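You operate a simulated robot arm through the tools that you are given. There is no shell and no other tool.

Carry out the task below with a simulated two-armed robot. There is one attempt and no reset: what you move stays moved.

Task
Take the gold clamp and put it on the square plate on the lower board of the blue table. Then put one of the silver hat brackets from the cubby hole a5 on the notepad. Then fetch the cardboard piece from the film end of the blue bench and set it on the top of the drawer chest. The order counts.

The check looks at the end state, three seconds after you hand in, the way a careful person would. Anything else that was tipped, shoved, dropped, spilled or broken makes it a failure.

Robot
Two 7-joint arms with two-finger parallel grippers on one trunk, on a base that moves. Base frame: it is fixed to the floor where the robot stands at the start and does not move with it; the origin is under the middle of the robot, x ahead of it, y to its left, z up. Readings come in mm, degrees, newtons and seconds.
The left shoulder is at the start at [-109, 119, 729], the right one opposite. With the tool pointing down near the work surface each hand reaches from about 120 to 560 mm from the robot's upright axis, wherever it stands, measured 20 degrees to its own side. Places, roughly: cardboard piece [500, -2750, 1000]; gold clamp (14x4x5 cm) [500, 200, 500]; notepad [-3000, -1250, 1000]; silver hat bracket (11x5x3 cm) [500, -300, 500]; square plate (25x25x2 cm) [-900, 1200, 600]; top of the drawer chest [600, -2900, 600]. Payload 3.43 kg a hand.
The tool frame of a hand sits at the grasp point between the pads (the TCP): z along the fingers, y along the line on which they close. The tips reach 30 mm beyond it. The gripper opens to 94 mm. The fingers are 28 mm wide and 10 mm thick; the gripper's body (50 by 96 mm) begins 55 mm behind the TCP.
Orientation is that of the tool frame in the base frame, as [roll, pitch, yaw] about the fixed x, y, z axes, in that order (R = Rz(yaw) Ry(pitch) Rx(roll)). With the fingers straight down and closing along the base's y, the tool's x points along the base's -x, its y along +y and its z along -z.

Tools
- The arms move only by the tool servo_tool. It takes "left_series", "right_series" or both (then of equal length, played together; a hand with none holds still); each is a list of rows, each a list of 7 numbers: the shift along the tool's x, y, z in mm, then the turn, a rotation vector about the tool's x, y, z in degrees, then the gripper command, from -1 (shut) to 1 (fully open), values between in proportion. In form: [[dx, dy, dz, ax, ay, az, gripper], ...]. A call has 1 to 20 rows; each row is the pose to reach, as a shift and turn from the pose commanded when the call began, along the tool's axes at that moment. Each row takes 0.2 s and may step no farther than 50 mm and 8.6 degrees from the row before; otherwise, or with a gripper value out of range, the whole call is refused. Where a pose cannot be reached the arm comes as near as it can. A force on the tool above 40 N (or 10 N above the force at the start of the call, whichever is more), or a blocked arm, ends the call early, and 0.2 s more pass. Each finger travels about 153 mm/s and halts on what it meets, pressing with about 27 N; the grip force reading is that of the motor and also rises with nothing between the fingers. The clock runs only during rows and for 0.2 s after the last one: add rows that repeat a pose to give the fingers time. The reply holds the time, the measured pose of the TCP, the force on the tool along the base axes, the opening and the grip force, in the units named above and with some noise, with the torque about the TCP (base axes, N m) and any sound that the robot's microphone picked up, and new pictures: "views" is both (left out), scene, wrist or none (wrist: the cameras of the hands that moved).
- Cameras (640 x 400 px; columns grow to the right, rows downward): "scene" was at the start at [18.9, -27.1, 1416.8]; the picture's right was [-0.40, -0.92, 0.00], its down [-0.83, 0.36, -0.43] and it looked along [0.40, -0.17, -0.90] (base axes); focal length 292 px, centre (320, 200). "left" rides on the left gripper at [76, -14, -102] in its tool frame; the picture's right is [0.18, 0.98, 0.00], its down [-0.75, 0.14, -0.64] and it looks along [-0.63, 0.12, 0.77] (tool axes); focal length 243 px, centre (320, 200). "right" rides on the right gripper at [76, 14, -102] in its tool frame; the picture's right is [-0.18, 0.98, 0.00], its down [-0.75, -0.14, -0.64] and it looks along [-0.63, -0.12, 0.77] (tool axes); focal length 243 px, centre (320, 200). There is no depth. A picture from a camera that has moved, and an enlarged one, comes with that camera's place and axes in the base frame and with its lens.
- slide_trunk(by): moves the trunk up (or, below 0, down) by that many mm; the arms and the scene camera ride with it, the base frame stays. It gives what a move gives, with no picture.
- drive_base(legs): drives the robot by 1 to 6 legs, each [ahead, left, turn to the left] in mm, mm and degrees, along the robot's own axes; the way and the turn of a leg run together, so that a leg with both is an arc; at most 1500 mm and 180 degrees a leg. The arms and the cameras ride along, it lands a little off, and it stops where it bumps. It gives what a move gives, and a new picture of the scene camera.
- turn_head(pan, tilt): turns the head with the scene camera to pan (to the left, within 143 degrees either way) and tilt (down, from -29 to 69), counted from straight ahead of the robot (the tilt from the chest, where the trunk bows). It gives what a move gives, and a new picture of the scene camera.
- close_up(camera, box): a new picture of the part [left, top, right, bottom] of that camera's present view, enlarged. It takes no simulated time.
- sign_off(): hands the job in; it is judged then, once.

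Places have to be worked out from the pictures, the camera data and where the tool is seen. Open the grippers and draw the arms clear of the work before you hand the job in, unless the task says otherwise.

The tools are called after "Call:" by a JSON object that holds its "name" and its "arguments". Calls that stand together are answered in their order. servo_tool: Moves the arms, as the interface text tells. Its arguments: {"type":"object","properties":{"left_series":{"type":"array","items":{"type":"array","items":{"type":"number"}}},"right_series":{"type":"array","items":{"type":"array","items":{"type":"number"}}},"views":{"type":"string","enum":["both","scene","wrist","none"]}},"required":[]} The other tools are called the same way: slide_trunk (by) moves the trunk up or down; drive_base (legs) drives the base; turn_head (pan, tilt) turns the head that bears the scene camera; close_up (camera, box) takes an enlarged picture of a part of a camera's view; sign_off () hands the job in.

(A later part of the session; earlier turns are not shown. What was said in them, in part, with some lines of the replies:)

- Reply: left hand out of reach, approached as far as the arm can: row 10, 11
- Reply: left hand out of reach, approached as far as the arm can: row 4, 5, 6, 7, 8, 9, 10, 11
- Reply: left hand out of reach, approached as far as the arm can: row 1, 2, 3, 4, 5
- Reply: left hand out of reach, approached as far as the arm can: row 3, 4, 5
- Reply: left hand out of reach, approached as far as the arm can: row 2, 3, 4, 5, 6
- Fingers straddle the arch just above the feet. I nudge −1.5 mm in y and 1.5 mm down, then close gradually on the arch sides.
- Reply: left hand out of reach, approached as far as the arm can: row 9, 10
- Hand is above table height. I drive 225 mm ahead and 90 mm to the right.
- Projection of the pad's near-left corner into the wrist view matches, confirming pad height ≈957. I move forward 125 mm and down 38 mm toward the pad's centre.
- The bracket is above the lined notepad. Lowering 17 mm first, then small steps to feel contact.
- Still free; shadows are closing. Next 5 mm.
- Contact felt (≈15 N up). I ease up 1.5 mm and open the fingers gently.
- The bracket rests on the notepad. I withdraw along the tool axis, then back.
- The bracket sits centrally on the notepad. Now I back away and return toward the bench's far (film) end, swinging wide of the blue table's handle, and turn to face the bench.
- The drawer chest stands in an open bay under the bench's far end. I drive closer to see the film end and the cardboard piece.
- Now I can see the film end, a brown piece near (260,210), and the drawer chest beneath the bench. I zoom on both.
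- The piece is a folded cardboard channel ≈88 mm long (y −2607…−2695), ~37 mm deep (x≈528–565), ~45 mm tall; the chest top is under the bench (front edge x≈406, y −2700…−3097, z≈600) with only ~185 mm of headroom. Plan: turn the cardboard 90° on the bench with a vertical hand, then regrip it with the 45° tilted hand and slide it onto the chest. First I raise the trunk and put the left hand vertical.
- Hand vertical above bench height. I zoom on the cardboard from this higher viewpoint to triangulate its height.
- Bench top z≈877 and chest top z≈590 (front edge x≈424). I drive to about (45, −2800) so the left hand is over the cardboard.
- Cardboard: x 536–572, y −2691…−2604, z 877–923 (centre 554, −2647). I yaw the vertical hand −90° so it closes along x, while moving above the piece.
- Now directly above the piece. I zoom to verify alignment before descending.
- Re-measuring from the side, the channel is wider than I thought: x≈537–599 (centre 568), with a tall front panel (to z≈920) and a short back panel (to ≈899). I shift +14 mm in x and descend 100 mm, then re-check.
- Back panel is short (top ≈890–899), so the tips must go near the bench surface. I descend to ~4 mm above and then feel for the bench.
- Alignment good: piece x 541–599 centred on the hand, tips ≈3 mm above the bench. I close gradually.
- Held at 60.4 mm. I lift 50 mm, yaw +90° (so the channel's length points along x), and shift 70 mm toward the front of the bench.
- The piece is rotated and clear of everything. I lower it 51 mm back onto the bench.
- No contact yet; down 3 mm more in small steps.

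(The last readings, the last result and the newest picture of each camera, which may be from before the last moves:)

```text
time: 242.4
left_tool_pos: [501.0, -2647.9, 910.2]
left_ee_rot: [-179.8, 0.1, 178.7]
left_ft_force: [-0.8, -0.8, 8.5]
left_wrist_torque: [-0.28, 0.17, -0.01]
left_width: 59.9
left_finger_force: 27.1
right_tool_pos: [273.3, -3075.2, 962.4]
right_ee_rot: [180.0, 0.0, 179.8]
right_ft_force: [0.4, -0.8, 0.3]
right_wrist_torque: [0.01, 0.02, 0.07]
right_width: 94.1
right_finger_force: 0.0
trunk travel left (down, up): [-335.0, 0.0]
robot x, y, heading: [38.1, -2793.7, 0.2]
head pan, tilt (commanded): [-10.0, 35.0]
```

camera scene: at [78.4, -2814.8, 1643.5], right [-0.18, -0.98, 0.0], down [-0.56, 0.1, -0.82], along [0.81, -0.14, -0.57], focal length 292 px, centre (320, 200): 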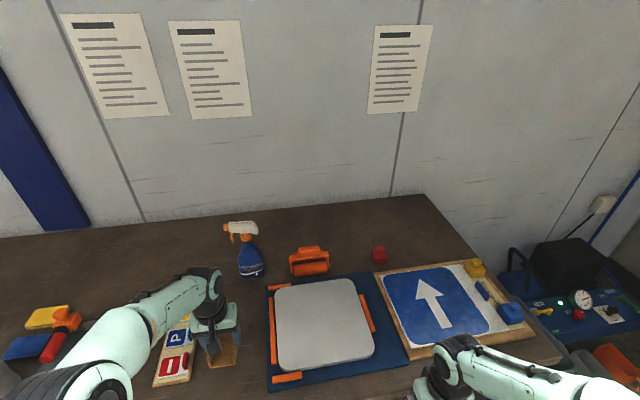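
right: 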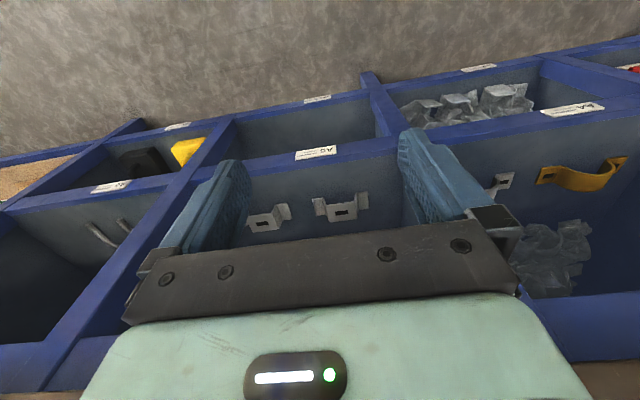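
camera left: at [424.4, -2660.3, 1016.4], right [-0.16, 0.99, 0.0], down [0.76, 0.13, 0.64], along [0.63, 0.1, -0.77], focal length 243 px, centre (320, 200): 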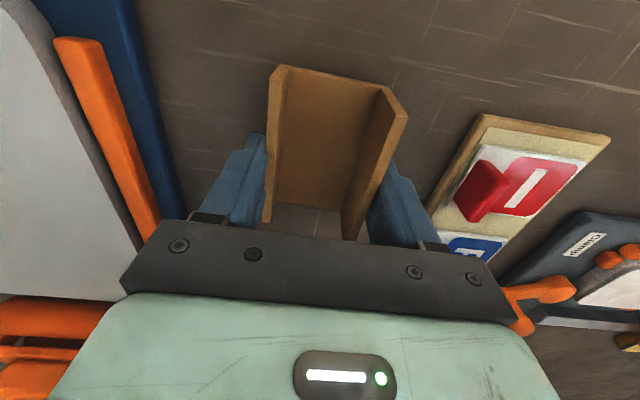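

Contact with the bench at z≈910. I release, rise 100 mm, and then tilt the hand to 40° below horizontal at a pre-grasp point in front of the piece.

Call:
{"name": "servo_tool", "arguments": {"left_series": [[0, 0, -1, 0, 0, 0, 0.35], [0, 0, -1, 0, 0, 0, 0.5], [0, 0, -1, 0, 0, 0, 0.75], [0, 0, -1, 0, 0, 0, 1], [0, 0, -1, 0, 0, 0, 1], [0, 0, -20, 0, 0, 0, 1], [0, 0, -50, 0, 0, 0, 1], [0, 0, -80, 0, 0, 0, 1], [0, 0, -100, 0, 0, 0, 1], [0, 0, -100, 0, 0, 0, 1]], "views": "wrist"}}

Call:
{"name": "close_up", "arguments": {"camera": "left", "box": [200, 0, 440, 150]}}

```text
time: 244.7
left_tool_pos: [499.9, -2647.5, 1009.9]
left_ee_rot: [-179.9, 0.0, 178.7]
left_ft_force: [0.2, 0.2, 0.5]
left_wrist_torque: [0.0, 0.01, -0.02]
left_width: 94.0
left_finger_force: 0.0
right_tool_pos: [273.6, -3074.3, 962.3]
right_ee_rot: [180.0, 0.0, 179.8]
right_ft_force: [0.0, -1.2, -0.9]
right_wrist_torque: [0.0, 0.03, -0.03]
right_width: 93.7
right_finger_force: 0.0
trunk travel left (down, up): [-335.0, 0.0]
robot x, y, heading: [34.9, -2796.5, -0.1]
head pan, tilt (commanded): [-10.0, 35.0]
camera left: at [423.4, -2660.0, 1113.3], right [-0.16, 0.99, 0.0], down [0.76, 0.13, 0.64], along [0.63, 0.1, -0.77], focal length 243 px, centre (320, 200)
```

left: 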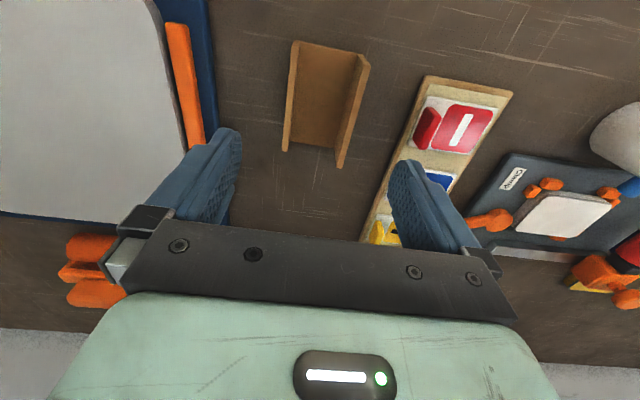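

```text
2.67 times, centred on (320, 75) of left
camera zoom: at [423.4, -2660.0, 1113.3], right [-0.16, 0.99, 0.0], down [0.76, 0.13, 0.64], along [0.63, 0.1, -0.77], focal length 647 px, centre (320, 533)
```

zoom: 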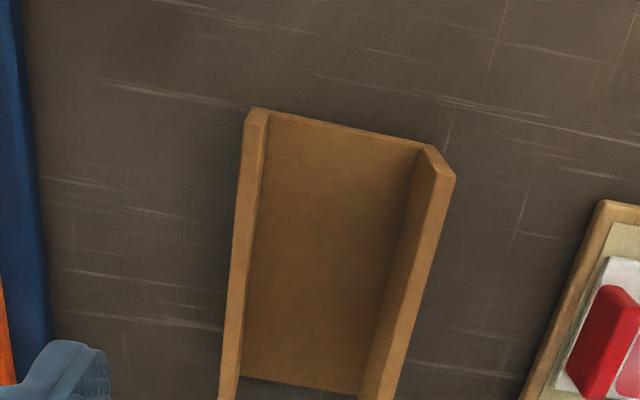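

The piece stands freely, rotated as wanted. Now I tilt the hand to 40° while backing to the pre-grasp point.

Call:
{"name": "servo_tool", "arguments": {"left_series": [[18, 0, 6, 0, -6.7, 0, 1], [35, 0, 12, 0, -13.4, 0, 1], [52, 0, 18, 0, -20, 0, 1], [70, 0, 24, 0, -26.7, 0, 1], [88, 0, 30, 0, -33.4, 0, 1], [105, 0, 36, 0, -40, 0, 1], [105, 0, 36, 0, -50, 0, 1]], "views": "none"}}

```text
refused: row 7 steps farther than a row can; nothing moved
```

The final tilt needs 50° from vertical (=40° below horizontal) in finer steps.

Call:
{"name": "servo_tool", "arguments": {"left_series": [[18, 0, 6, 0, -8.3, 0, 1], [35, 0, 12, 0, -16.6, 0, 1], [52, 0, 18, 0, -25, 0, 1], [70, 0, 24, 0, -33.4, 0, 1], [88, 0, 30, 0, -41.7, 0, 1], [105, 0, 36, 0, -50, 0, 1], [105, 0, 36, 0, -50, 0, 1]], "views": "both"}}

Call:
{"name": "close_up", "arguments": {"camera": "left", "box": [200, 20, 440, 170]}}

```text
time: 246.2
left_tool_pos: [416.0, -2646.9, 979.6]
left_ee_rot: [-179.7, 50.0, 178.9]
left_ft_force: [-1.3, 0.1, 0.0]
left_wrist_torque: [-0.01, -0.03, 0.02]
left_width: 94.0
left_finger_force: 0.0
left hand out of reach, approached as far as the arm can: row 6, 7
right_tool_pos: [271.6, -3075.6, 963.0]
right_ee_rot: [179.9, 0.1, 179.8]
right_ft_force: [0.5, 0.1, 0.4]
right_wrist_torque: [0.0, -0.02, 0.01]
right_width: 94.3
right_finger_force: 0.1
trunk travel left (down, up): [-335.0, 0.0]
robot x, y, heading: [41.3, -2797.0, -0.1]
head pan, tilt (commanded): [-10.0, 35.0]
camera scene: at [78.2, -2814.7, 1643.6], right [-0.18, -0.98, 0.0], down [-0.56, 0.1, -0.82], along [0.81, -0.14, -0.57], focal length 292 px, centre (320, 200)
camera left: at [288.6, -2658.3, 988.2], right [-0.1, 0.98, -0.14], down [0.0, 0.14, 0.99], along [1.0, 0.1, -0.01], focal length 243 px, centre (320, 200)
```

scene: 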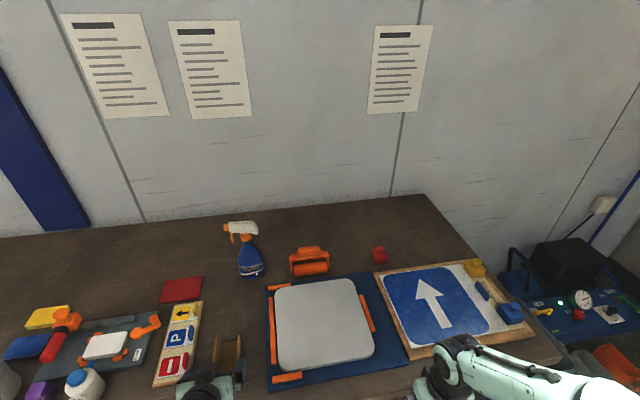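
left: 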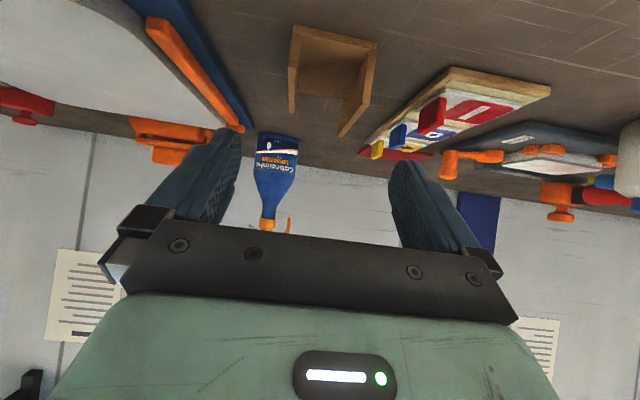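

```text
2.67 times, centred on (320, 95) of left
camera zoom: at [288.6, -2658.3, 988.2], right [-0.1, 0.98, -0.14], down [0.0, 0.14, 0.99], along [1.0, 0.1, -0.01], focal length 647 px, centre (320, 480)
```

zoom: 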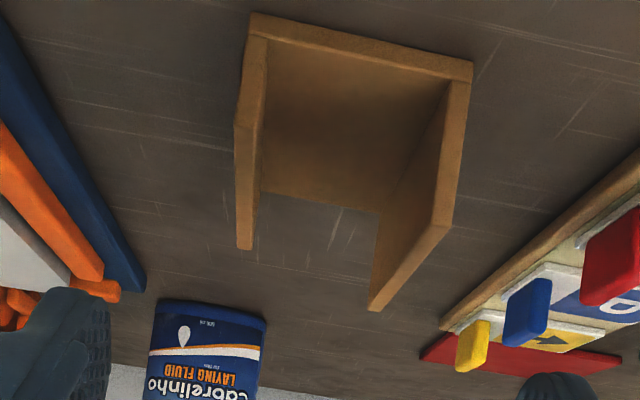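

The arm folded to its limit but holds the 40° tilt at (416, −2647, 980); the piece now lies x≈449–537, y −2675…−2618. I descend so the fingers straddle it.

Call:
{"name": "servo_tool", "arguments": {"left_series": [[5, 0.5, 19, 0, 0, 0, 1], [10, 0.5, 38, 0, 0, 0, 1], [15, 1, 57, 0, 0, 0, 1], [19, 1, 72, 0, 0, 0, 1], [19, 1, 72, 0, 0, 0, 1]], "views": "wrist"}}

Call:
{"name": "close_up", "arguments": {"camera": "left", "box": [160, 20, 480, 220]}}

```text
time: 247.4
left_tool_pos: [461.0, -2649.5, 916.7]
left_ee_rot: [180.0, 50.0, 178.9]
left_ft_force: [-0.1, -0.5, 0.5]
left_wrist_torque: [0.0, -0.01, -0.01]
left_width: 94.0
left_finger_force: 0.0
right_tool_pos: [272.3, -3074.1, 963.0]
right_ee_rot: [-180.0, 0.1, 179.8]
right_ft_force: [0.4, -0.2, -0.2]
right_wrist_torque: [0.01, 0.0, -0.01]
right_width: 94.1
right_finger_force: 0.1
trunk travel left (down, up): [-335.0, 0.0]
robot x, y, heading: [32.2, -2792.5, -0.2]
head pan, tilt (commanded): [-10.0, 35.0]
camera left: at [332.2, -2659.0, 926.4], right [-0.1, 0.98, -0.14], down [0.0, 0.14, 0.99], along [1.0, 0.1, -0.01], focal length 243 px, centre (320, 200)
```

left: 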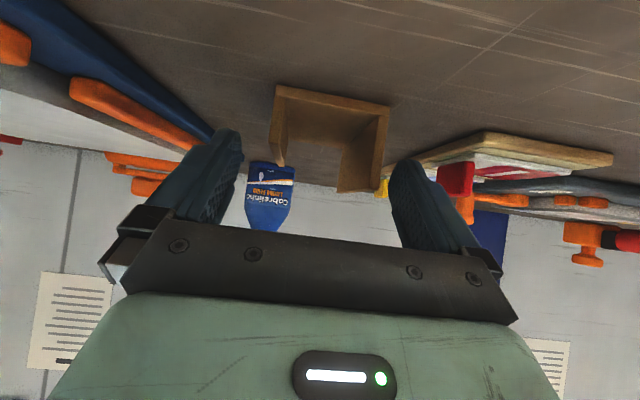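

```text
2.00 times, centred on (320, 120) of left
camera zoom: at [332.2, -2659.0, 926.4], right [-0.1, 0.98, -0.14], down [0.0, 0.14, 0.99], along [1.0, 0.1, -0.01], focal length 485 px, centre (320, 360)
```

zoom: 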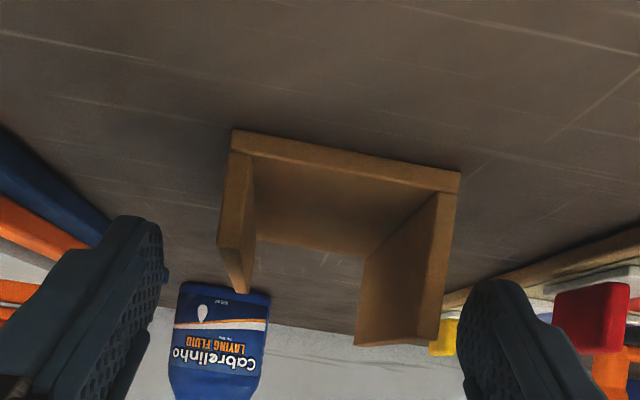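

Centred on the piece. I lower the final ~6 mm and close.

Call:
{"name": "servo_tool", "arguments": {"left_series": [[1.5, 0, 3, 0, 0, 0, 1], [2.5, 0, 6, 0, 0, 0, 1], [2.5, 0, 6, 0, 0, 0, 0.8], [2.5, 0, 6, 0, 0, 0, 0.6], [2.5, 0, 6, 0, 0, 0, 0.45], [2.5, 0, 6, 0, 0, 0, 0.35], [2.5, 0, 6, 0, 0, 0, 0.25], [2.5, 0, 6, 0, 0, 0, 0.1], [2.5, 0, 6, 0, 0, 0, -0.4], [2.5, 0, 6, 0, 0, 0, -1], [2.5, 0, 6, 0, 0, 0, -1]], "views": "wrist"}}

Call:
{"name": "close_up", "arguments": {"camera": "left", "box": [160, 20, 480, 220]}}

```text
time: 249.8
left_tool_pos: [463.3, -2647.3, 911.5]
left_ee_rot: [-179.8, 49.9, 179.0]
left_ft_force: [0.4, -0.9, 2.7]
left_wrist_torque: [-0.1, -0.07, 0.04]
left_width: 60.0
left_finger_force: 27.6
right_tool_pos: [272.8, -3074.1, 962.5]
right_ee_rot: [-180.0, 0.0, 179.7]
right_ft_force: [0.3, -0.3, 0.7]
right_wrist_torque: [0.0, 0.0, -0.03]
right_width: 94.0
right_finger_force: 0.1
trunk travel left (down, up): [-335.0, 0.0]
robot x, y, heading: [34.6, -2799.3, -0.1]
head pan, tilt (commanded): [-10.0, 35.0]
camera left: at [335.3, -2659.3, 920.5], right [-0.1, 0.98, -0.14], down [0.0, 0.14, 0.99], along [1.0, 0.1, -0.01], focal length 243 px, centre (320, 200)
```

left: 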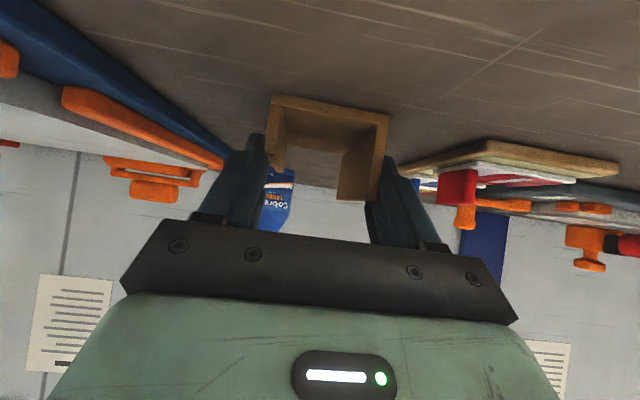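

```text
2.00 times, centred on (320, 120) of left
camera zoom: at [335.3, -2659.3, 920.5], right [-0.1, 0.98, -0.14], down [0.0, 0.14, 0.99], along [1.0, 0.1, -0.01], focal length 485 px, centre (320, 360)
```

zoom: 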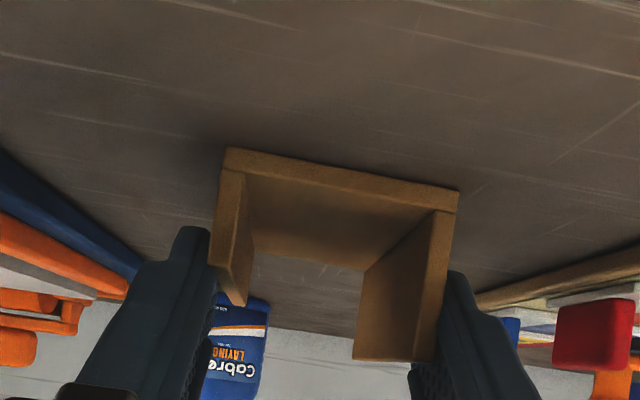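

Gripped at 60 mm. I lift it straight up 110 mm, checking the hold.

Call:
{"name": "servo_tool", "arguments": {"left_series": [[-4, 0, -3, 0, 0, 0, -1], [-12, 0, -10, 0, 0, 0, -1], [-25, 0, -21, 0, 0, 0, -1], [-45, 0, -38, 0, 0, 0, -1], [-65, 0, -55, 0, 0, 0, -1], [-84, 0, -71, 0, 0, 0, -1], [-84, 0, -71, 0, 0, 0, -1]], "views": "both"}}

Call:
{"name": "close_up", "arguments": {"camera": "left", "box": [160, 20, 480, 220]}}

```text
time: 251.4
left_tool_pos: [463.7, -2647.0, 1022.6]
left_ee_rot: [-179.8, 50.0, 178.9]
left_ft_force: [0.9, 0.5, 0.3]
left_wrist_torque: [-0.01, 0.02, -0.04]
left_width: 60.1
left_finger_force: 27.1
right_tool_pos: [272.4, -3073.8, 962.5]
right_ee_rot: [-179.9, 0.0, 179.7]
right_ft_force: [0.2, -0.2, -0.2]
right_wrist_torque: [0.02, -0.02, 0.02]
right_width: 93.9
right_finger_force: 0.0
trunk travel left (down, up): [-335.0, 0.0]
robot x, y, heading: [38.8, -2797.0, -0.2]
head pan, tilt (commanded): [-10.0, 35.0]
camera scene: at [78.6, -2814.6, 1643.5], right [-0.18, -0.98, 0.0], down [-0.56, 0.1, -0.82], along [0.81, -0.14, -0.57], focal length 292 px, centre (320, 200)
camera left: at [336.8, -2658.6, 1031.5], right [-0.1, 0.98, -0.14], down [0.0, 0.14, 0.99], along [1.0, 0.1, -0.01], focal length 243 px, centre (320, 200)
```

scene: 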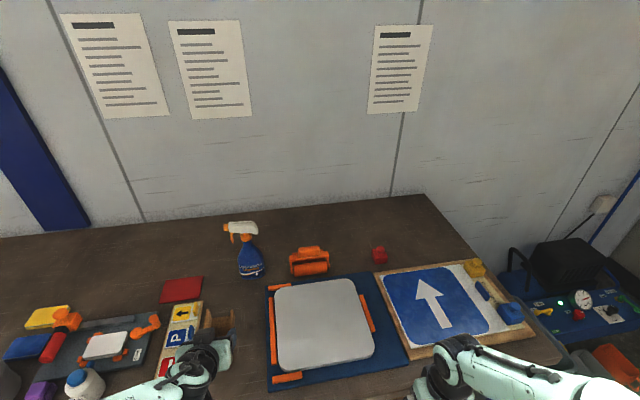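
left: 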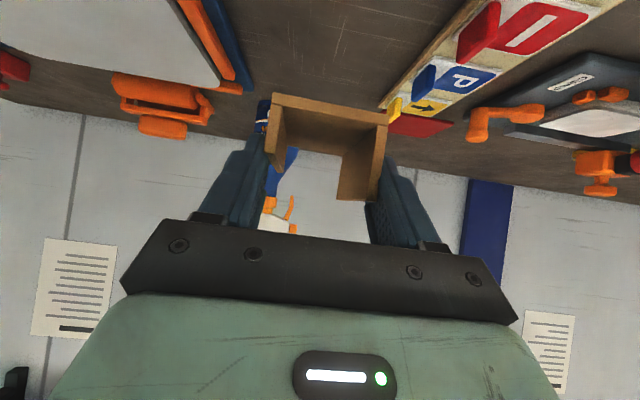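

```text
2.00 times, centred on (320, 120) of left
camera zoom: at [336.8, -2658.6, 1031.5], right [-0.1, 0.98, -0.14], down [0.0, 0.14, 0.99], along [1.0, 0.1, -0.01], focal length 485 px, centre (320, 360)
```

zoom: 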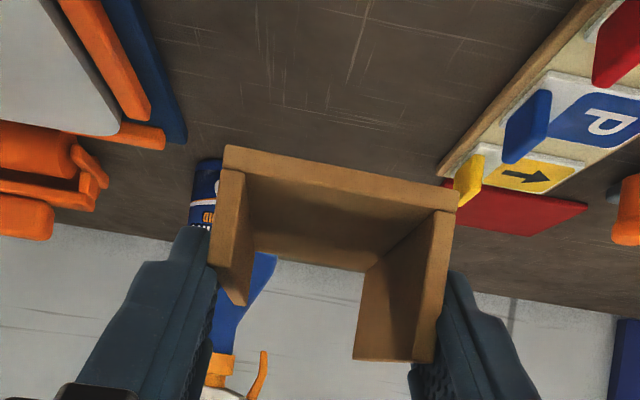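

The piece is firmly held. I back off 320 mm from the bench, shift 205 mm right toward the chest, and lower the trunk fully.

Call:
{"name": "drive_base", "arguments": {"legs": [[-320, 0, 0], [0, -205, 0.3]]}}

Call:
{"name": "slide_trunk", "arguments": {"by": -335}}

Call:
{"name": "turn_head", "arguments": {"pan": 10, "tilt": 40}}

Call:
{"name": "close_up", "arguments": {"camera": "left", "box": [0, 0, 640, 400]}}

```text
time: 255.6
left_tool_pos: [143.6, -2848.4, 1022.0]
left_ee_rot: [-179.8, 50.0, 179.5]
left_ft_force: [0.5, -0.4, 0.2]
left_wrist_torque: [0.01, 0.0, 0.03]
left_width: 59.9
left_finger_force: 26.9
right_tool_pos: [-45.5, -3277.3, 962.8]
right_ee_rot: [179.9, 0.0, -179.6]
right_ft_force: [-0.5, -1.0, -0.1]
right_wrist_torque: [0.01, 0.01, -0.01]
right_width: 94.0
right_finger_force: 0.1
trunk travel left (down, up): [-335.0, 0.0]
robot x, y, heading: [-281.6, -3004.1, 0.3]
head pan, tilt (commanded): [-10.0, 35.0]
camera scene: at [-241.6, -3020.3, 1643.5], right [-0.17, -0.99, 0.0], down [-0.57, 0.1, -0.82], along [0.81, -0.14, -0.57], focal length 292 px, centre (320, 200)
```

scene: 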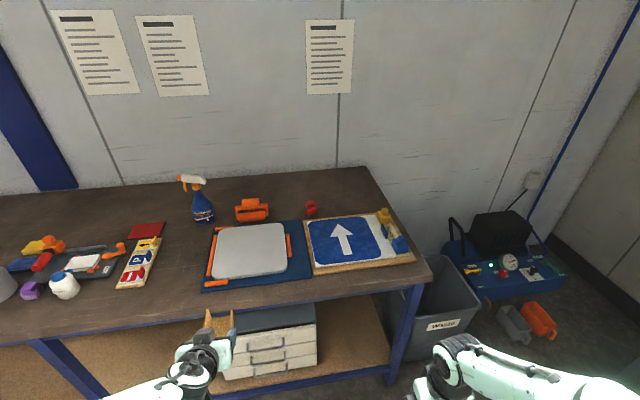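

```text
time: 258.9
left_tool_pos: [142.6, -2846.7, 688.2]
left_ee_rot: [-179.9, 50.0, 179.5]
left_ft_force: [0.3, -0.4, -0.3]
left_wrist_torque: [0.01, 0.03, 0.0]
left_width: 60.1
left_finger_force: 26.9
right_tool_pos: [-44.7, -3278.2, 627.9]
right_ee_rot: [-179.9, 0.0, -179.5]
right_ft_force: [0.3, 0.2, 0.4]
right_wrist_torque: [0.0, -0.02, 0.02]
right_width: 94.0
right_finger_force: 0.1
trunk travel left (down, up): [0.0, 335.0]
robot x, y, heading: [-282.2, -3002.6, 0.5]
head pan, tilt (commanded): [-10.0, 35.0]
```

```text
time: 259.8
left_tool_pos: [143.2, -2848.6, 687.0]
left_ee_rot: [-179.8, 50.1, 179.5]
left_ft_force: [-0.6, 0.4, 0.7]
left_wrist_torque: [0.01, 0.01, -0.04]
left_width: 60.1
left_finger_force: 26.9
right_tool_pos: [-45.7, -3278.2, 627.1]
right_ee_rot: [179.9, 0.1, -179.6]
right_ft_force: [-0.3, 0.7, -0.2]
right_wrist_torque: [-0.01, -0.02, -0.03]
right_width: 94.2
right_finger_force: 0.0
trunk travel left (down, up): [0.0, 335.0]
robot x, y, heading: [-283.1, -3004.4, 0.3]
head pan, tilt (commanded): [10.0, 40.0]
camera scene: at [-194.8, -2989.9, 1295.8], right [0.18, -0.98, 0.0], down [-0.63, -0.12, -0.77], along [0.75, 0.14, -0.64], focal length 292 px, centre (320, 200)
```

scene: 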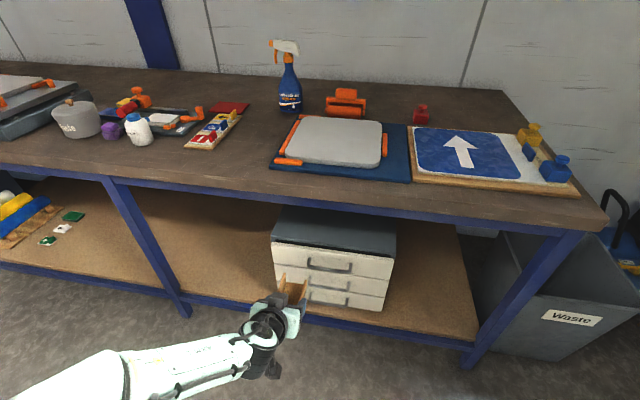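

```text
1.00 times, centred on (320, 200) of left (not enlarged: the box is as wide or as high as the picture)
camera zoom: at [15.2, -2861.5, 696.1], right [-0.11, 0.98, -0.14], down [-0.01, 0.14, 0.99], along [0.99, 0.11, -0.01], focal length 243 px, centre (320, 200)
```

zoom: 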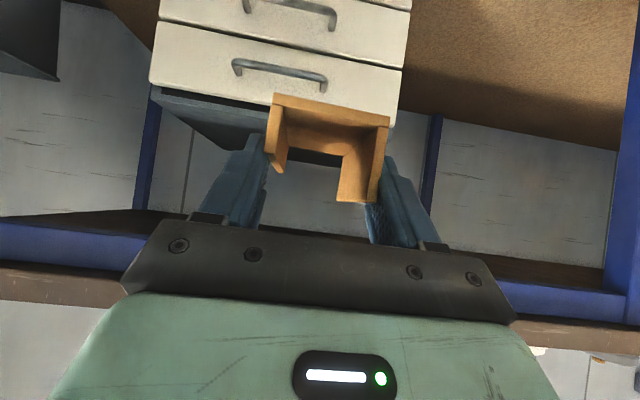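

Excellent view of the chest from the wrist camera. I zoom in to find the chest top's front edge and height.

Call:
{"name": "close_up", "arguments": {"camera": "left", "box": [130, 50, 450, 250]}}

Call:
{"name": "close_up", "arguments": {"camera": "scene", "box": [240, 180, 440, 330]}}

```text
2.00 times, centred on (290, 150) of left
camera zoom: at [15.2, -2861.5, 696.1], right [-0.11, 0.98, -0.14], down [-0.01, 0.14, 0.99], along [0.99, 0.11, -0.01], focal length 485 px, centre (380, 300)
```

zoom: 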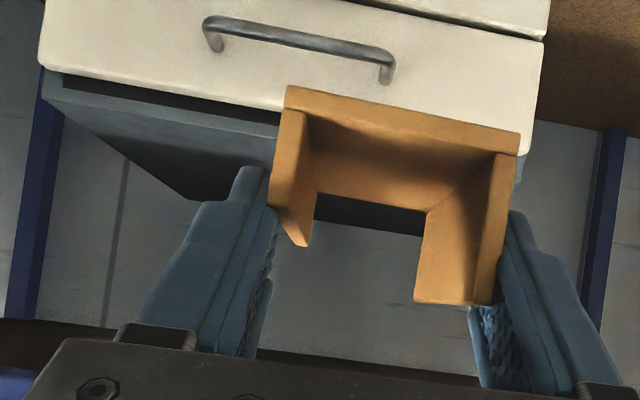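

```text
2.67 times, centred on (340, 255) of scene
camera zoom: at [-194.8, -2989.9, 1295.8], right [0.18, -0.98, 0.0], down [-0.63, -0.12, -0.77], along [0.75, 0.14, -0.64], focal length 779 px, centre (267, 53)
```

zoom: 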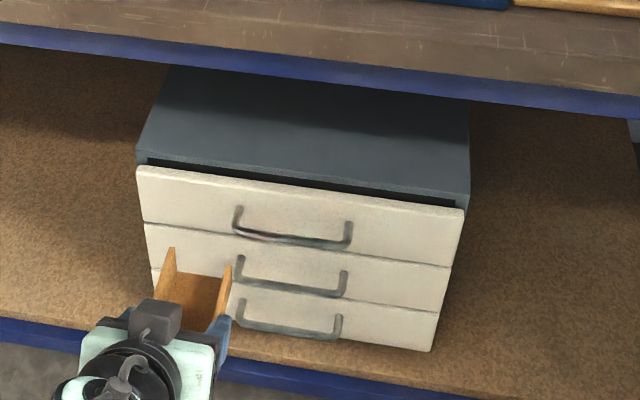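

Chest top z≈570, front edge x≈425, spanning y −2704…−3105; bench rail underside ≈772. I drive 130 mm ahead, then bring the piece down to just above chest-top height in front of the opening.

Call:
{"name": "drive_base", "arguments": {"legs": [[132, 0, 0]]}}

Call:
{"name": "servo_tool", "arguments": {"left_series": [[13, 0, 11, 0, 0, 0, -1], [26, 0, 22, 0, 0, 0, -1], [39, 0, 33, 0, 0, 0, -1], [52, 0, 44, 0, 0, 0, -1], [52, 0, 44, 0, 0, 0, -1]], "views": "both"}}

Call:
{"name": "close_up", "arguments": {"camera": "left", "box": [160, 20, 480, 220]}}

```text
time: 261.1
left_tool_pos: [277.5, -2848.3, 687.3]
left_ee_rot: [-179.9, 49.9, 179.4]
left_ft_force: [0.3, -0.4, -1.1]
left_wrist_torque: [0.01, 0.01, -0.01]
left_width: 60.0
left_finger_force: 27.1
right_tool_pos: [89.2, -3276.6, 626.7]
right_ee_rot: [-179.9, -0.1, -179.6]
right_ft_force: [-0.6, -0.1, 0.0]
right_wrist_torque: [-0.01, -0.01, 0.0]
right_width: 94.2
right_finger_force: 0.0
trunk travel left (down, up): [0.0, 335.0]
robot x, y, heading: [-151.2, -3001.3, 0.2]
head pan, tilt (commanded): [10.0, 40.0]
camera scene: at [-60.5, -2989.0, 1295.7], right [0.18, -0.98, 0.0], down [-0.63, -0.12, -0.77], along [0.75, 0.14, -0.64], focal length 292 px, centre (320, 200)
```

scene: 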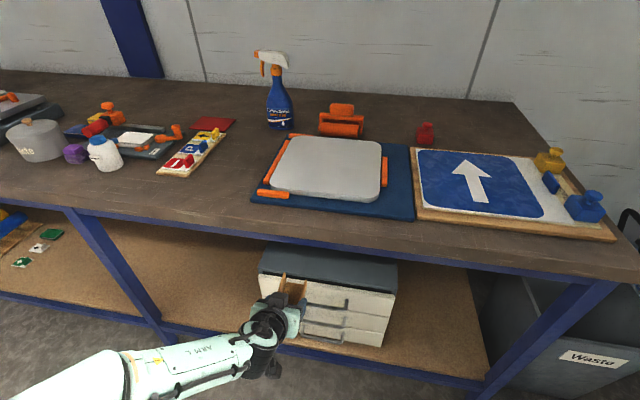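

```text
time: 262.2
left_tool_pos: [276.4, -2848.8, 618.5]
left_ee_rot: [-179.9, 50.0, 179.4]
left_ft_force: [0.0, 0.0, -0.4]
left_wrist_torque: [-0.02, -0.01, 0.01]
left_width: 59.8
left_finger_force: 26.8
right_tool_pos: [89.2, -3276.6, 626.8]
right_ee_rot: [-180.0, -0.1, -179.6]
right_ft_force: [-0.8, 0.0, 0.5]
right_wrist_torque: [-0.02, 0.0, 0.02]
right_width: 94.1
right_finger_force: 0.1
trunk travel left (down, up): [0.0, 335.0]
robot x, y, heading: [-150.5, -3005.3, 0.5]
head pan, tilt (commanded): [10.0, 40.0]
camera scene: at [-60.9, -2989.0, 1295.7], right [0.18, -0.98, 0.0], down [-0.63, -0.12, -0.77], along [0.75, 0.14, -0.64], focal length 292 px, centre (320, 200)
camera left: at [148.8, -2861.8, 627.9], right [-0.11, 0.98, -0.14], down [-0.01, 0.14, 0.99], along [0.99, 0.11, -0.01], focal length 243 px, centre (320, 200)
```

scene: 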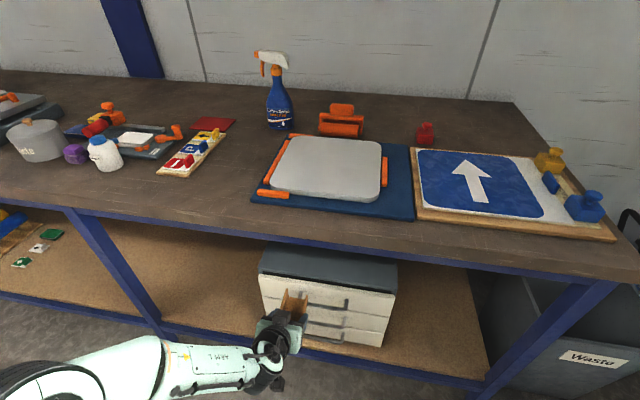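
left: 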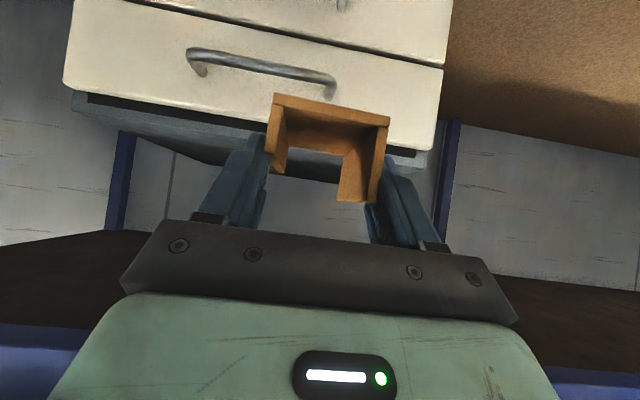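

```text
2.00 times, centred on (320, 120) of left
camera zoom: at [148.8, -2861.8, 627.9], right [-0.11, 0.98, -0.14], down [-0.01, 0.14, 0.99], along [0.99, 0.11, -0.01], focal length 485 px, centre (320, 360)
```

zoom: 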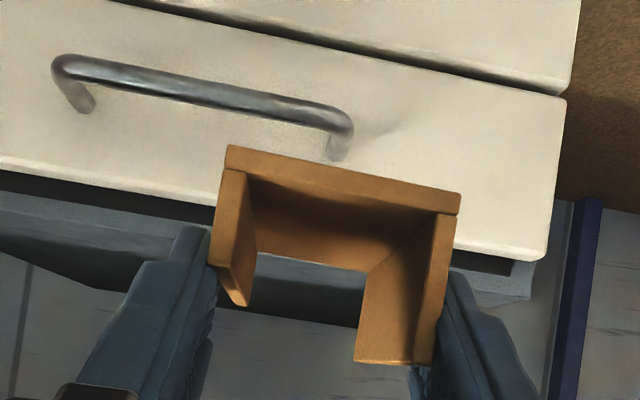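

Chest top confirmed at z≈570; the piece's base is at ≈583. I slide it forward 150 mm over the chest top and check clearances.

Call:
{"name": "servo_tool", "arguments": {"left_series": [[-16, 0, 19, 0, 0, 0, -1], [-36, 0, 43, 0, 0, 0, -1], [-56, 0, 67, 0, 0, 0, -1], [-76, 0, 91, 0, 0, 0, -1], [-96.5, 0, 115, 0, 0, 0, -1], [-96.5, 0, 115, 0, 0, 0, -1]], "views": "both"}}

Call:
{"name": "close_up", "arguments": {"camera": "left", "box": [160, 20, 480, 220]}}

Call:
{"name": "close_up", "arguments": {"camera": "scene", "box": [200, 200, 440, 350]}}

```text
time: 263.6
left_tool_pos: [428.4, -2849.3, 620.8]
left_ee_rot: [-179.9, 50.0, 179.3]
left_ft_force: [0.3, 0.4, -0.8]
left_wrist_torque: [-0.04, 0.0, 0.0]
left_width: 59.9
left_finger_force: 26.9
right_tool_pos: [88.3, -3277.5, 627.3]
right_ee_rot: [-180.0, 0.0, -179.7]
right_ft_force: [0.2, 0.1, -0.3]
right_wrist_torque: [0.02, -0.02, -0.01]
right_width: 93.9
right_finger_force: 0.1
trunk travel left (down, up): [0.0, 335.0]
robot x, y, heading: [-147.9, -3001.1, 0.6]
head pan, tilt (commanded): [10.0, 40.0]
camera scene: at [-60.9, -2989.0, 1295.7], right [0.18, -0.98, 0.0], down [-0.63, -0.12, -0.77], along [0.75, 0.14, -0.64], focal length 292 px, centre (320, 200)
camera left: at [300.8, -2861.9, 629.4], right [-0.11, 0.98, -0.14], down [-0.01, 0.14, 0.99], along [0.99, 0.11, -0.01], focal length 243 px, centre (320, 200)
```

scene: 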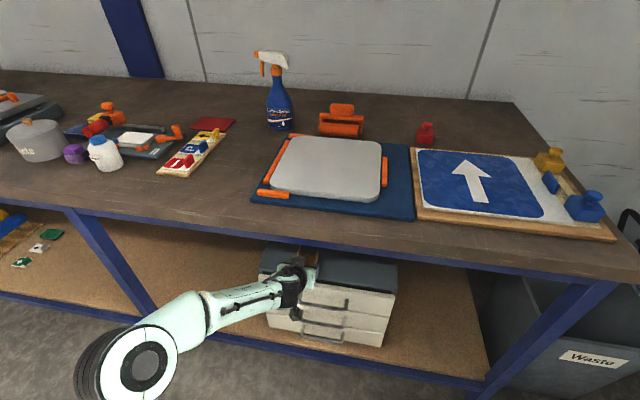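
left: 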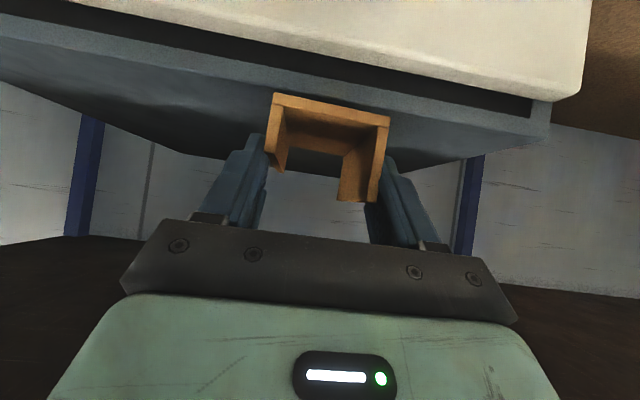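

```text
2.00 times, centred on (320, 120) of left
camera zoom: at [300.8, -2861.9, 629.4], right [-0.11, 0.98, -0.14], down [-0.01, 0.14, 0.99], along [0.99, 0.11, -0.01], focal length 485 px, centre (320, 360)
```

zoom: 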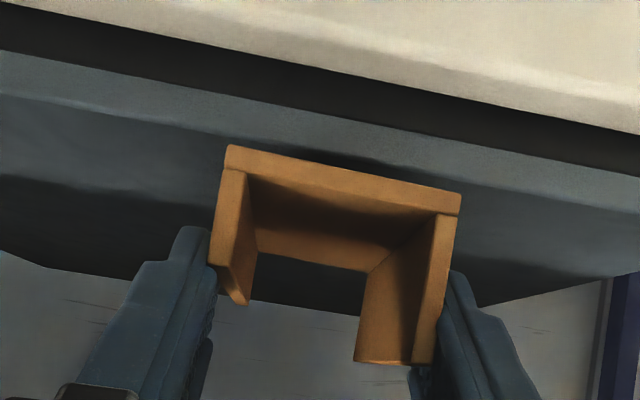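

```text
2.67 times, centred on (320, 275) of scene
camera zoom: at [-60.9, -2989.0, 1295.7], right [0.18, -0.98, 0.0], down [-0.63, -0.12, -0.77], along [0.75, 0.14, -0.64], focal length 779 px, centre (320, 0)
```

zoom: 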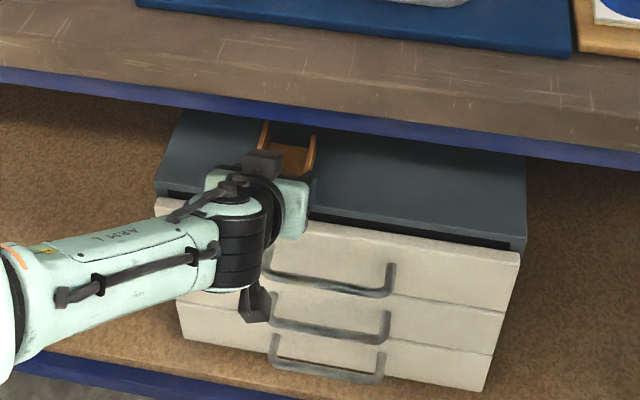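

The chest top's front edge triangulates to x≈437, z≈568. I lower to ~7 mm above the top and move forward another 46 mm so the whole piece is over the chest.

Call:
{"name": "servo_tool", "arguments": {"left_series": [[4, 0, 3.2, 0, 0, 0, -1], [7.7, 0, 6.4, 0, 0, 0, -1], [0, 0, 15.5, 0, 0, 0, -1], [-7.5, 0, 24.5, 0, 0, 0, -1], [-15, 0, 33.5, 0, 0, 0, -1], [-22, 0, 42, 0, 0, 0, -1], [-22, 0, 42, 0, 0, 0, -1]], "views": "both"}}

Call:
{"name": "close_up", "arguments": {"camera": "left", "box": [160, 20, 480, 220]}}

Call:
{"name": "close_up", "arguments": {"camera": "scene", "box": [200, 200, 440, 350]}}

```text
time: 265.2
left_tool_pos: [472.8, -2849.6, 609.4]
left_ee_rot: [-179.8, 50.0, 179.4]
left_ft_force: [-0.3, 0.2, -0.9]
left_wrist_torque: [0.03, 0.05, 0.02]
left_width: 60.1
left_finger_force: 27.1
right_tool_pos: [88.4, -3276.2, 626.9]
right_ee_rot: [-179.9, 0.0, -179.7]
right_ft_force: [0.5, -0.9, 0.2]
right_wrist_torque: [0.01, 0.05, 0.0]
right_width: 94.4
right_finger_force: 0.1
trunk travel left (down, up): [0.0, 335.0]
robot x, y, heading: [-150.9, -2999.3, 0.3]
head pan, tilt (commanded): [10.0, 40.0]
camera scene: at [-60.9, -2989.0, 1295.7], right [0.18, -0.98, 0.0], down [-0.63, -0.12, -0.77], along [0.75, 0.14, -0.64], focal length 292 px, centre (320, 200)
camera left: at [345.9, -2862.8, 618.1], right [-0.11, 0.98, -0.14], down [-0.01, 0.14, 0.99], along [0.99, 0.11, -0.01], focal length 243 px, centre (320, 200)
```

scene: 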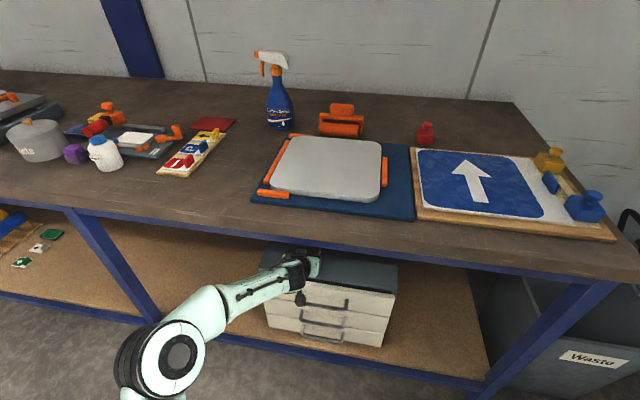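
left: 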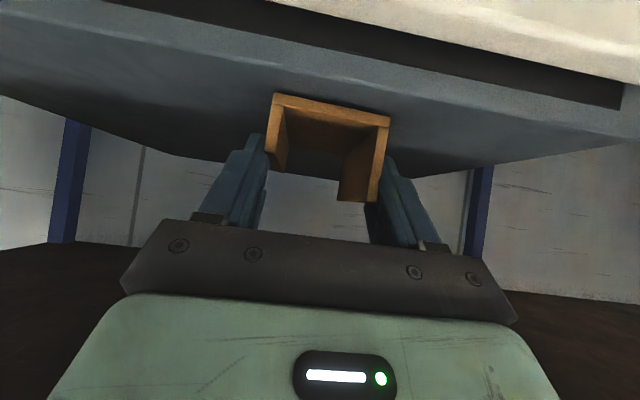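

```text
2.00 times, centred on (320, 120) of left
camera zoom: at [345.9, -2862.8, 618.1], right [-0.11, 0.98, -0.14], down [-0.01, 0.14, 0.99], along [0.99, 0.11, -0.01], focal length 485 px, centre (320, 360)
```

zoom: 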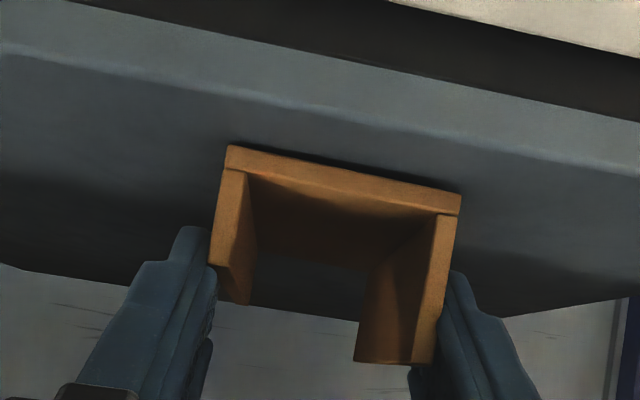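

```text
2.67 times, centred on (320, 275) of scene
camera zoom: at [-60.9, -2989.0, 1295.7], right [0.18, -0.98, 0.0], down [-0.63, -0.12, -0.77], along [0.75, 0.14, -0.64], focal length 779 px, centre (320, 0)
```

zoom: 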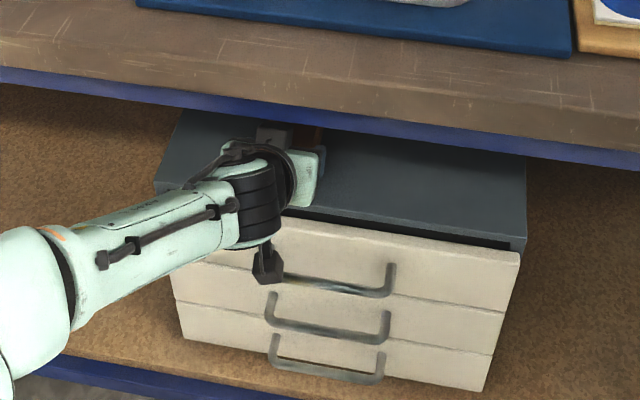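

The piece is fully over the chest with ~20 mm to the front edge. I lower in small steps until contact.

Call:
{"name": "servo_tool", "arguments": {"left_series": [[1.5, 0, 1.3, 0, 0, 0, -1], [3.8, 0, 3.2, 0, 0, 0, -1], [3.8, 0, 3.2, 0, 0, 0, -1]], "views": "none"}}

Call:
{"name": "close_up", "arguments": {"camera": "left", "box": [160, 20, 480, 220]}}

```text
time: 266.1
left_tool_pos: [474.0, -2850.6, 607.5]
left_ee_rot: [-179.9, 50.3, 179.5]
left_ft_force: [0.1, 0.7, 12.7]
left_wrist_torque: [-0.3, -0.01, 0.02]
left_width: 59.9
left_finger_force: 27.3
right_tool_pos: [88.0, -3276.3, 627.8]
right_ee_rot: [-179.9, 0.2, -179.6]
right_ft_force: [-0.8, -0.9, -0.1]
right_wrist_torque: [0.0, -0.01, 0.01]
right_width: 94.0
right_finger_force: 0.1
trunk travel left (down, up): [0.0, 335.0]
robot x, y, heading: [-146.9, -2996.9, 0.6]
head pan, tilt (commanded): [10.0, 40.0]
```

```text
2.00 times, centred on (320, 120) of left
camera zoom: at [346.4, -2863.7, 615.4], right [-0.11, 0.98, -0.14], down [-0.01, 0.14, 0.99], along [0.99, 0.11, 0.0], focal length 485 px, centre (320, 360)
```

zoom: 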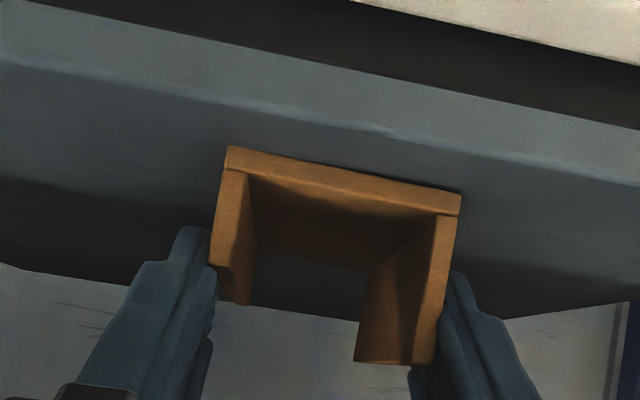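

Contact on the chest top (12.7 N). I ease up 1 mm, open gently, and withdraw straight back.

Call:
{"name": "servo_tool", "arguments": {"left_series": [[-0.8, 0, -0.6, 0, 0, 0, -1], [-0.8, 0, -0.6, 0, 0, 0, 0.32], [-0.8, 0, -0.6, 0, 0, 0, 0.4], [-0.8, 0, -0.6, 0, 0, 0, 0.55], [-0.8, 0, -0.6, 0, 0, 0, 0.8], [-0.8, 0, -0.6, 0, 0, 0, 1], [-0.8, 0, -0.6, 0, 0, 0, 1]], "views": "wrist"}}

Call:
{"name": "close_up", "arguments": {"camera": "left", "box": [160, 20, 480, 220]}}

```text
time: 267.6
left_tool_pos: [474.0, -2851.3, 605.9]
left_ee_rot: [-180.0, 49.9, 179.5]
left_ft_force: [0.7, -1.0, -0.2]
left_wrist_torque: [-0.01, 0.03, -0.04]
left_width: 93.9
left_finger_force: 0.1
right_tool_pos: [88.9, -3277.0, 627.9]
right_ee_rot: [-180.0, 0.0, -179.5]
right_ft_force: [0.1, 0.1, 0.3]
right_wrist_torque: [-0.02, -0.01, 0.04]
right_width: 93.8
right_finger_force: 0.0
trunk travel left (down, up): [0.0, 335.0]
robot x, y, heading: [-150.4, -2999.4, 0.4]
head pan, tilt (commanded): [10.0, 40.0]
camera left: at [346.0, -2863.4, 614.2], right [-0.11, 0.98, -0.14], down [0.0, 0.14, 0.99], along [0.99, 0.11, -0.01], focal length 243 px, centre (320, 200)
```

left: 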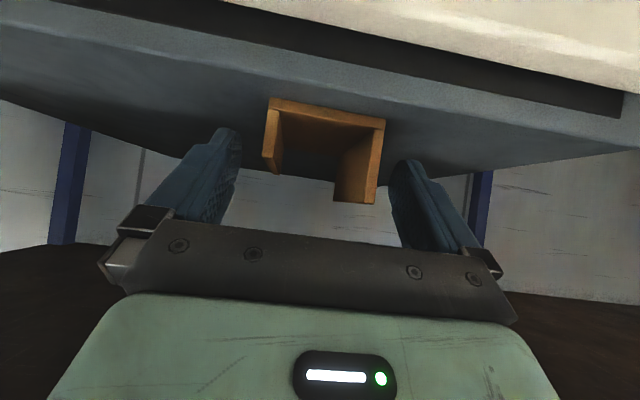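

```text
2.00 times, centred on (320, 120) of left
camera zoom: at [346.0, -2863.4, 614.2], right [-0.11, 0.98, -0.14], down [0.0, 0.14, 0.99], along [0.99, 0.11, -0.01], focal length 485 px, centre (320, 360)
```

zoom: 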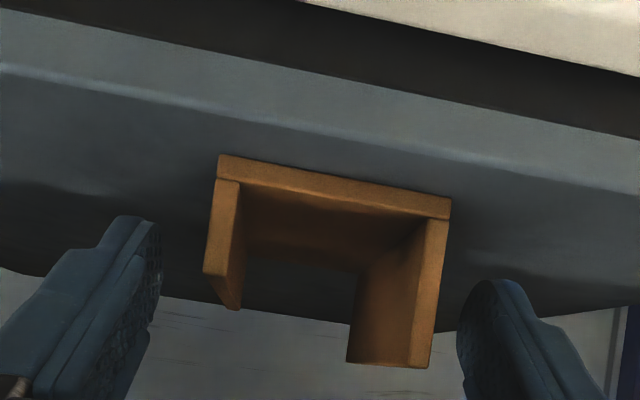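

The piece stands on the chest, released. I withdraw the hand straight back.

Call:
{"name": "servo_tool", "arguments": {"left_series": [[-2, 0, -2, 0, 0, 0, 1], [8, 0, -14, 0, 0, 0, 1], [24, 0, -33, 0, 0, 0, 1], [44, 0, -56, 0, 0, 0, 1], [64, 0, -80, 0, 0, 0, 1], [84, 0, -104, 0, 0, 0, 1], [104, 0, -128, 0, 0, 0, 1], [127, 0, -155, 0, 0, 0, 1], [127, 0, -155, 0, 0, 0, 1]], "views": "both"}}

Call:
{"name": "close_up", "arguments": {"camera": "left", "box": [160, 20, 480, 220]}}

Call:
{"name": "close_up", "arguments": {"camera": "scene", "box": [200, 200, 440, 350]}}

```text
time: 269.6
left_tool_pos: [271.8, -2848.6, 607.6]
left_ee_rot: [-179.8, 49.9, 179.4]
left_ft_force: [-0.6, -0.1, 0.5]
left_wrist_torque: [0.04, 0.02, 0.0]
left_width: 94.1
left_finger_force: 0.1
right_tool_pos: [89.2, -3277.9, 627.0]
right_ee_rot: [180.0, -0.1, -179.6]
right_ft_force: [0.4, -0.3, 0.8]
right_wrist_torque: [0.0, -0.02, 0.03]
right_width: 93.9
right_finger_force: 0.1
trunk travel left (down, up): [0.0, 335.0]
robot x, y, heading: [-146.2, -3000.2, 0.6]
head pan, tilt (commanded): [10.0, 40.0]
camera scene: at [-60.9, -2989.1, 1295.7], right [0.18, -0.98, 0.0], down [-0.63, -0.12, -0.77], along [0.75, 0.14, -0.64], focal length 292 px, centre (320, 200)
camera left: at [143.5, -2860.9, 616.4], right [-0.11, 0.98, -0.14], down [-0.01, 0.14, 0.99], along [0.99, 0.11, -0.01], focal length 243 px, centre (320, 200)
```

scene: 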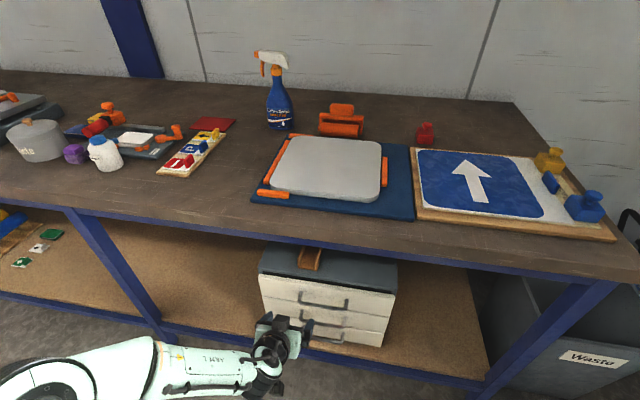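
left: 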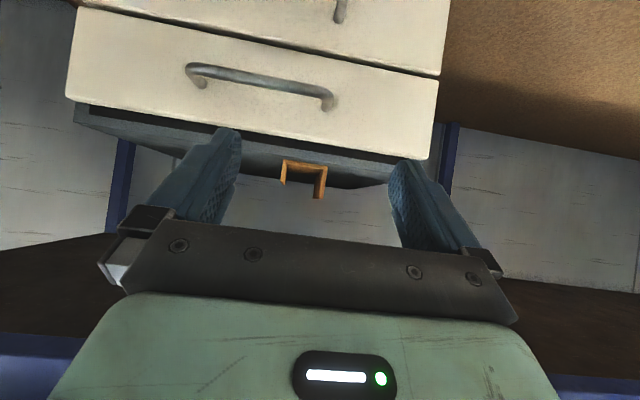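

```text
2.00 times, centred on (320, 120) of left
camera zoom: at [143.5, -2860.9, 616.4], right [-0.11, 0.98, -0.14], down [-0.01, 0.14, 0.99], along [0.99, 0.11, -0.01], focal length 485 px, centre (320, 360)
```

zoom: 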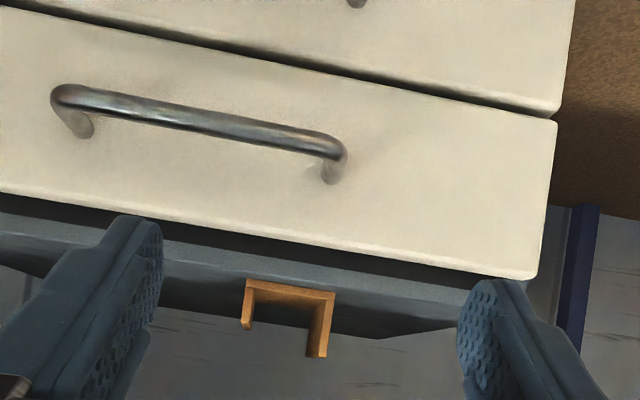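

```text
2.67 times, centred on (320, 275) of scene
camera zoom: at [-60.9, -2989.1, 1295.7], right [0.18, -0.98, 0.0], down [-0.63, -0.12, -0.77], along [0.75, 0.14, -0.64], focal length 779 px, centre (320, 0)
```

zoom: 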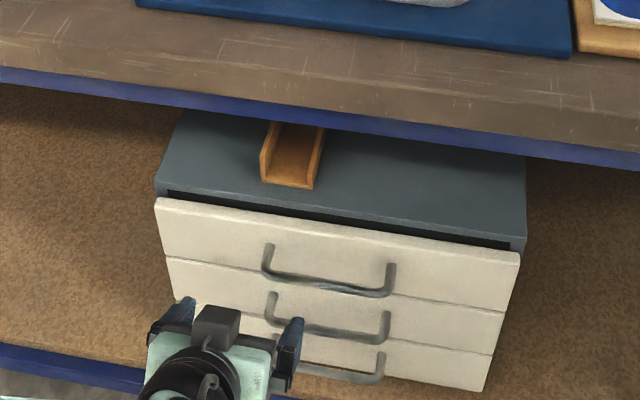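

All three items are placed: clamp on the plate, bracket on the notepad, cardboard on the chest. I back the robot clear of the bench for the hand-in.

Call:
{"name": "drive_base", "arguments": {"legs": [[-200, 0, 0]]}}

Call:
{"name": "close_up", "arguments": {"camera": "scene", "box": [200, 180, 440, 330]}}

```text
time: 271.2
left_tool_pos: [74.3, -2847.7, 606.9]
left_ee_rot: [-179.9, 50.0, 179.6]
left_ft_force: [-1.3, -0.4, -0.6]
left_wrist_torque: [-0.02, -0.03, -0.03]
left_width: 93.8
left_finger_force: 0.1
right_tool_pos: [-107.0, -3276.9, 627.6]
right_ee_rot: [-179.9, 0.1, -179.4]
right_ft_force: [0.1, -0.7, 0.4]
right_wrist_torque: [-0.01, 0.0, 0.02]
right_width: 93.9
right_finger_force: 0.0
trunk travel left (down, up): [0.0, 335.0]
robot x, y, heading: [-342.2, -3003.7, 0.9]
head pan, tilt (commanded): [10.0, 40.0]
camera scene: at [-258.4, -2990.3, 1295.8], right [0.18, -0.98, 0.0], down [-0.63, -0.12, -0.77], along [0.75, 0.14, -0.64], focal length 292 px, centre (320, 200)
```

scene: 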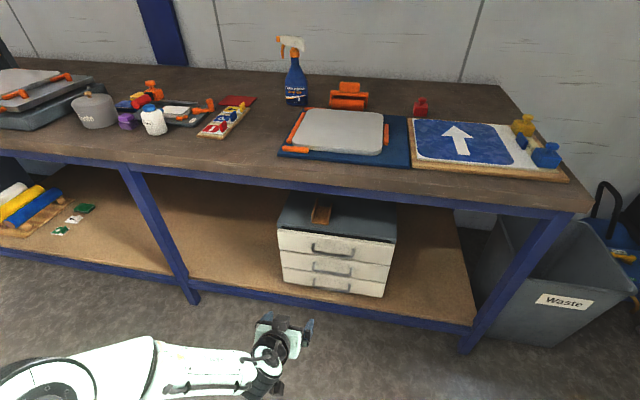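

```text
2.67 times, centred on (320, 255) of scene
camera zoom: at [-258.4, -2990.3, 1295.8], right [0.18, -0.98, 0.0], down [-0.63, -0.12, -0.77], along [0.75, 0.14, -0.64], focal length 779 px, centre (320, 53)
```

zoom: 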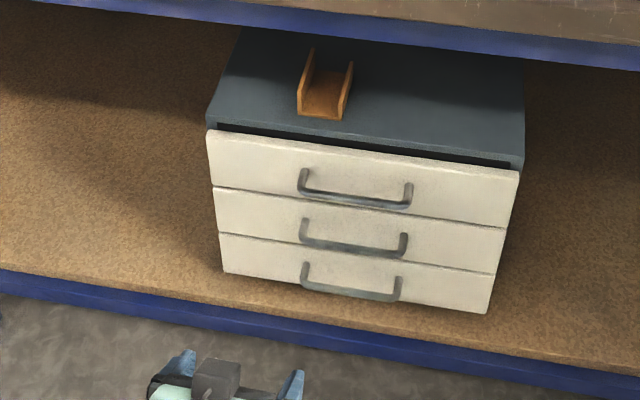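

The cardboard stands on the chest top, both grippers are open and clear of the work, and nothing in these views has been disturbed. I hand the job in.

Call:
{"name": "sign_off", "arguments": {}}

```text
The job is handed in.
```

I placed all three items in the order you gave and handed the job in. I haven't seen the checker's verdict.

1. **Gold clamp:** it stands upright on the square plate on the lower board of the blue table. It sits toward the front half of the plate, because the upper rail limits how far the hand can reach in.
2. **Silver hat bracket:** one bracket from A5 lies near the middle of the notepad. The other is still in the cubby.
3. **Cardboard piece:** it stands on top of the drawer chest, about 20 mm in from the front edge. It is turned 90° from how it lay on the bench, because the space above the chest was too low to place it any other way.

The wrist and scene pictures showed each item resting in place after release. I saw nothing tipped or shoved, but I did not go back to look at the plate or the notepad before handing in. Both grippers are open, and the robot is backed off from the bench.
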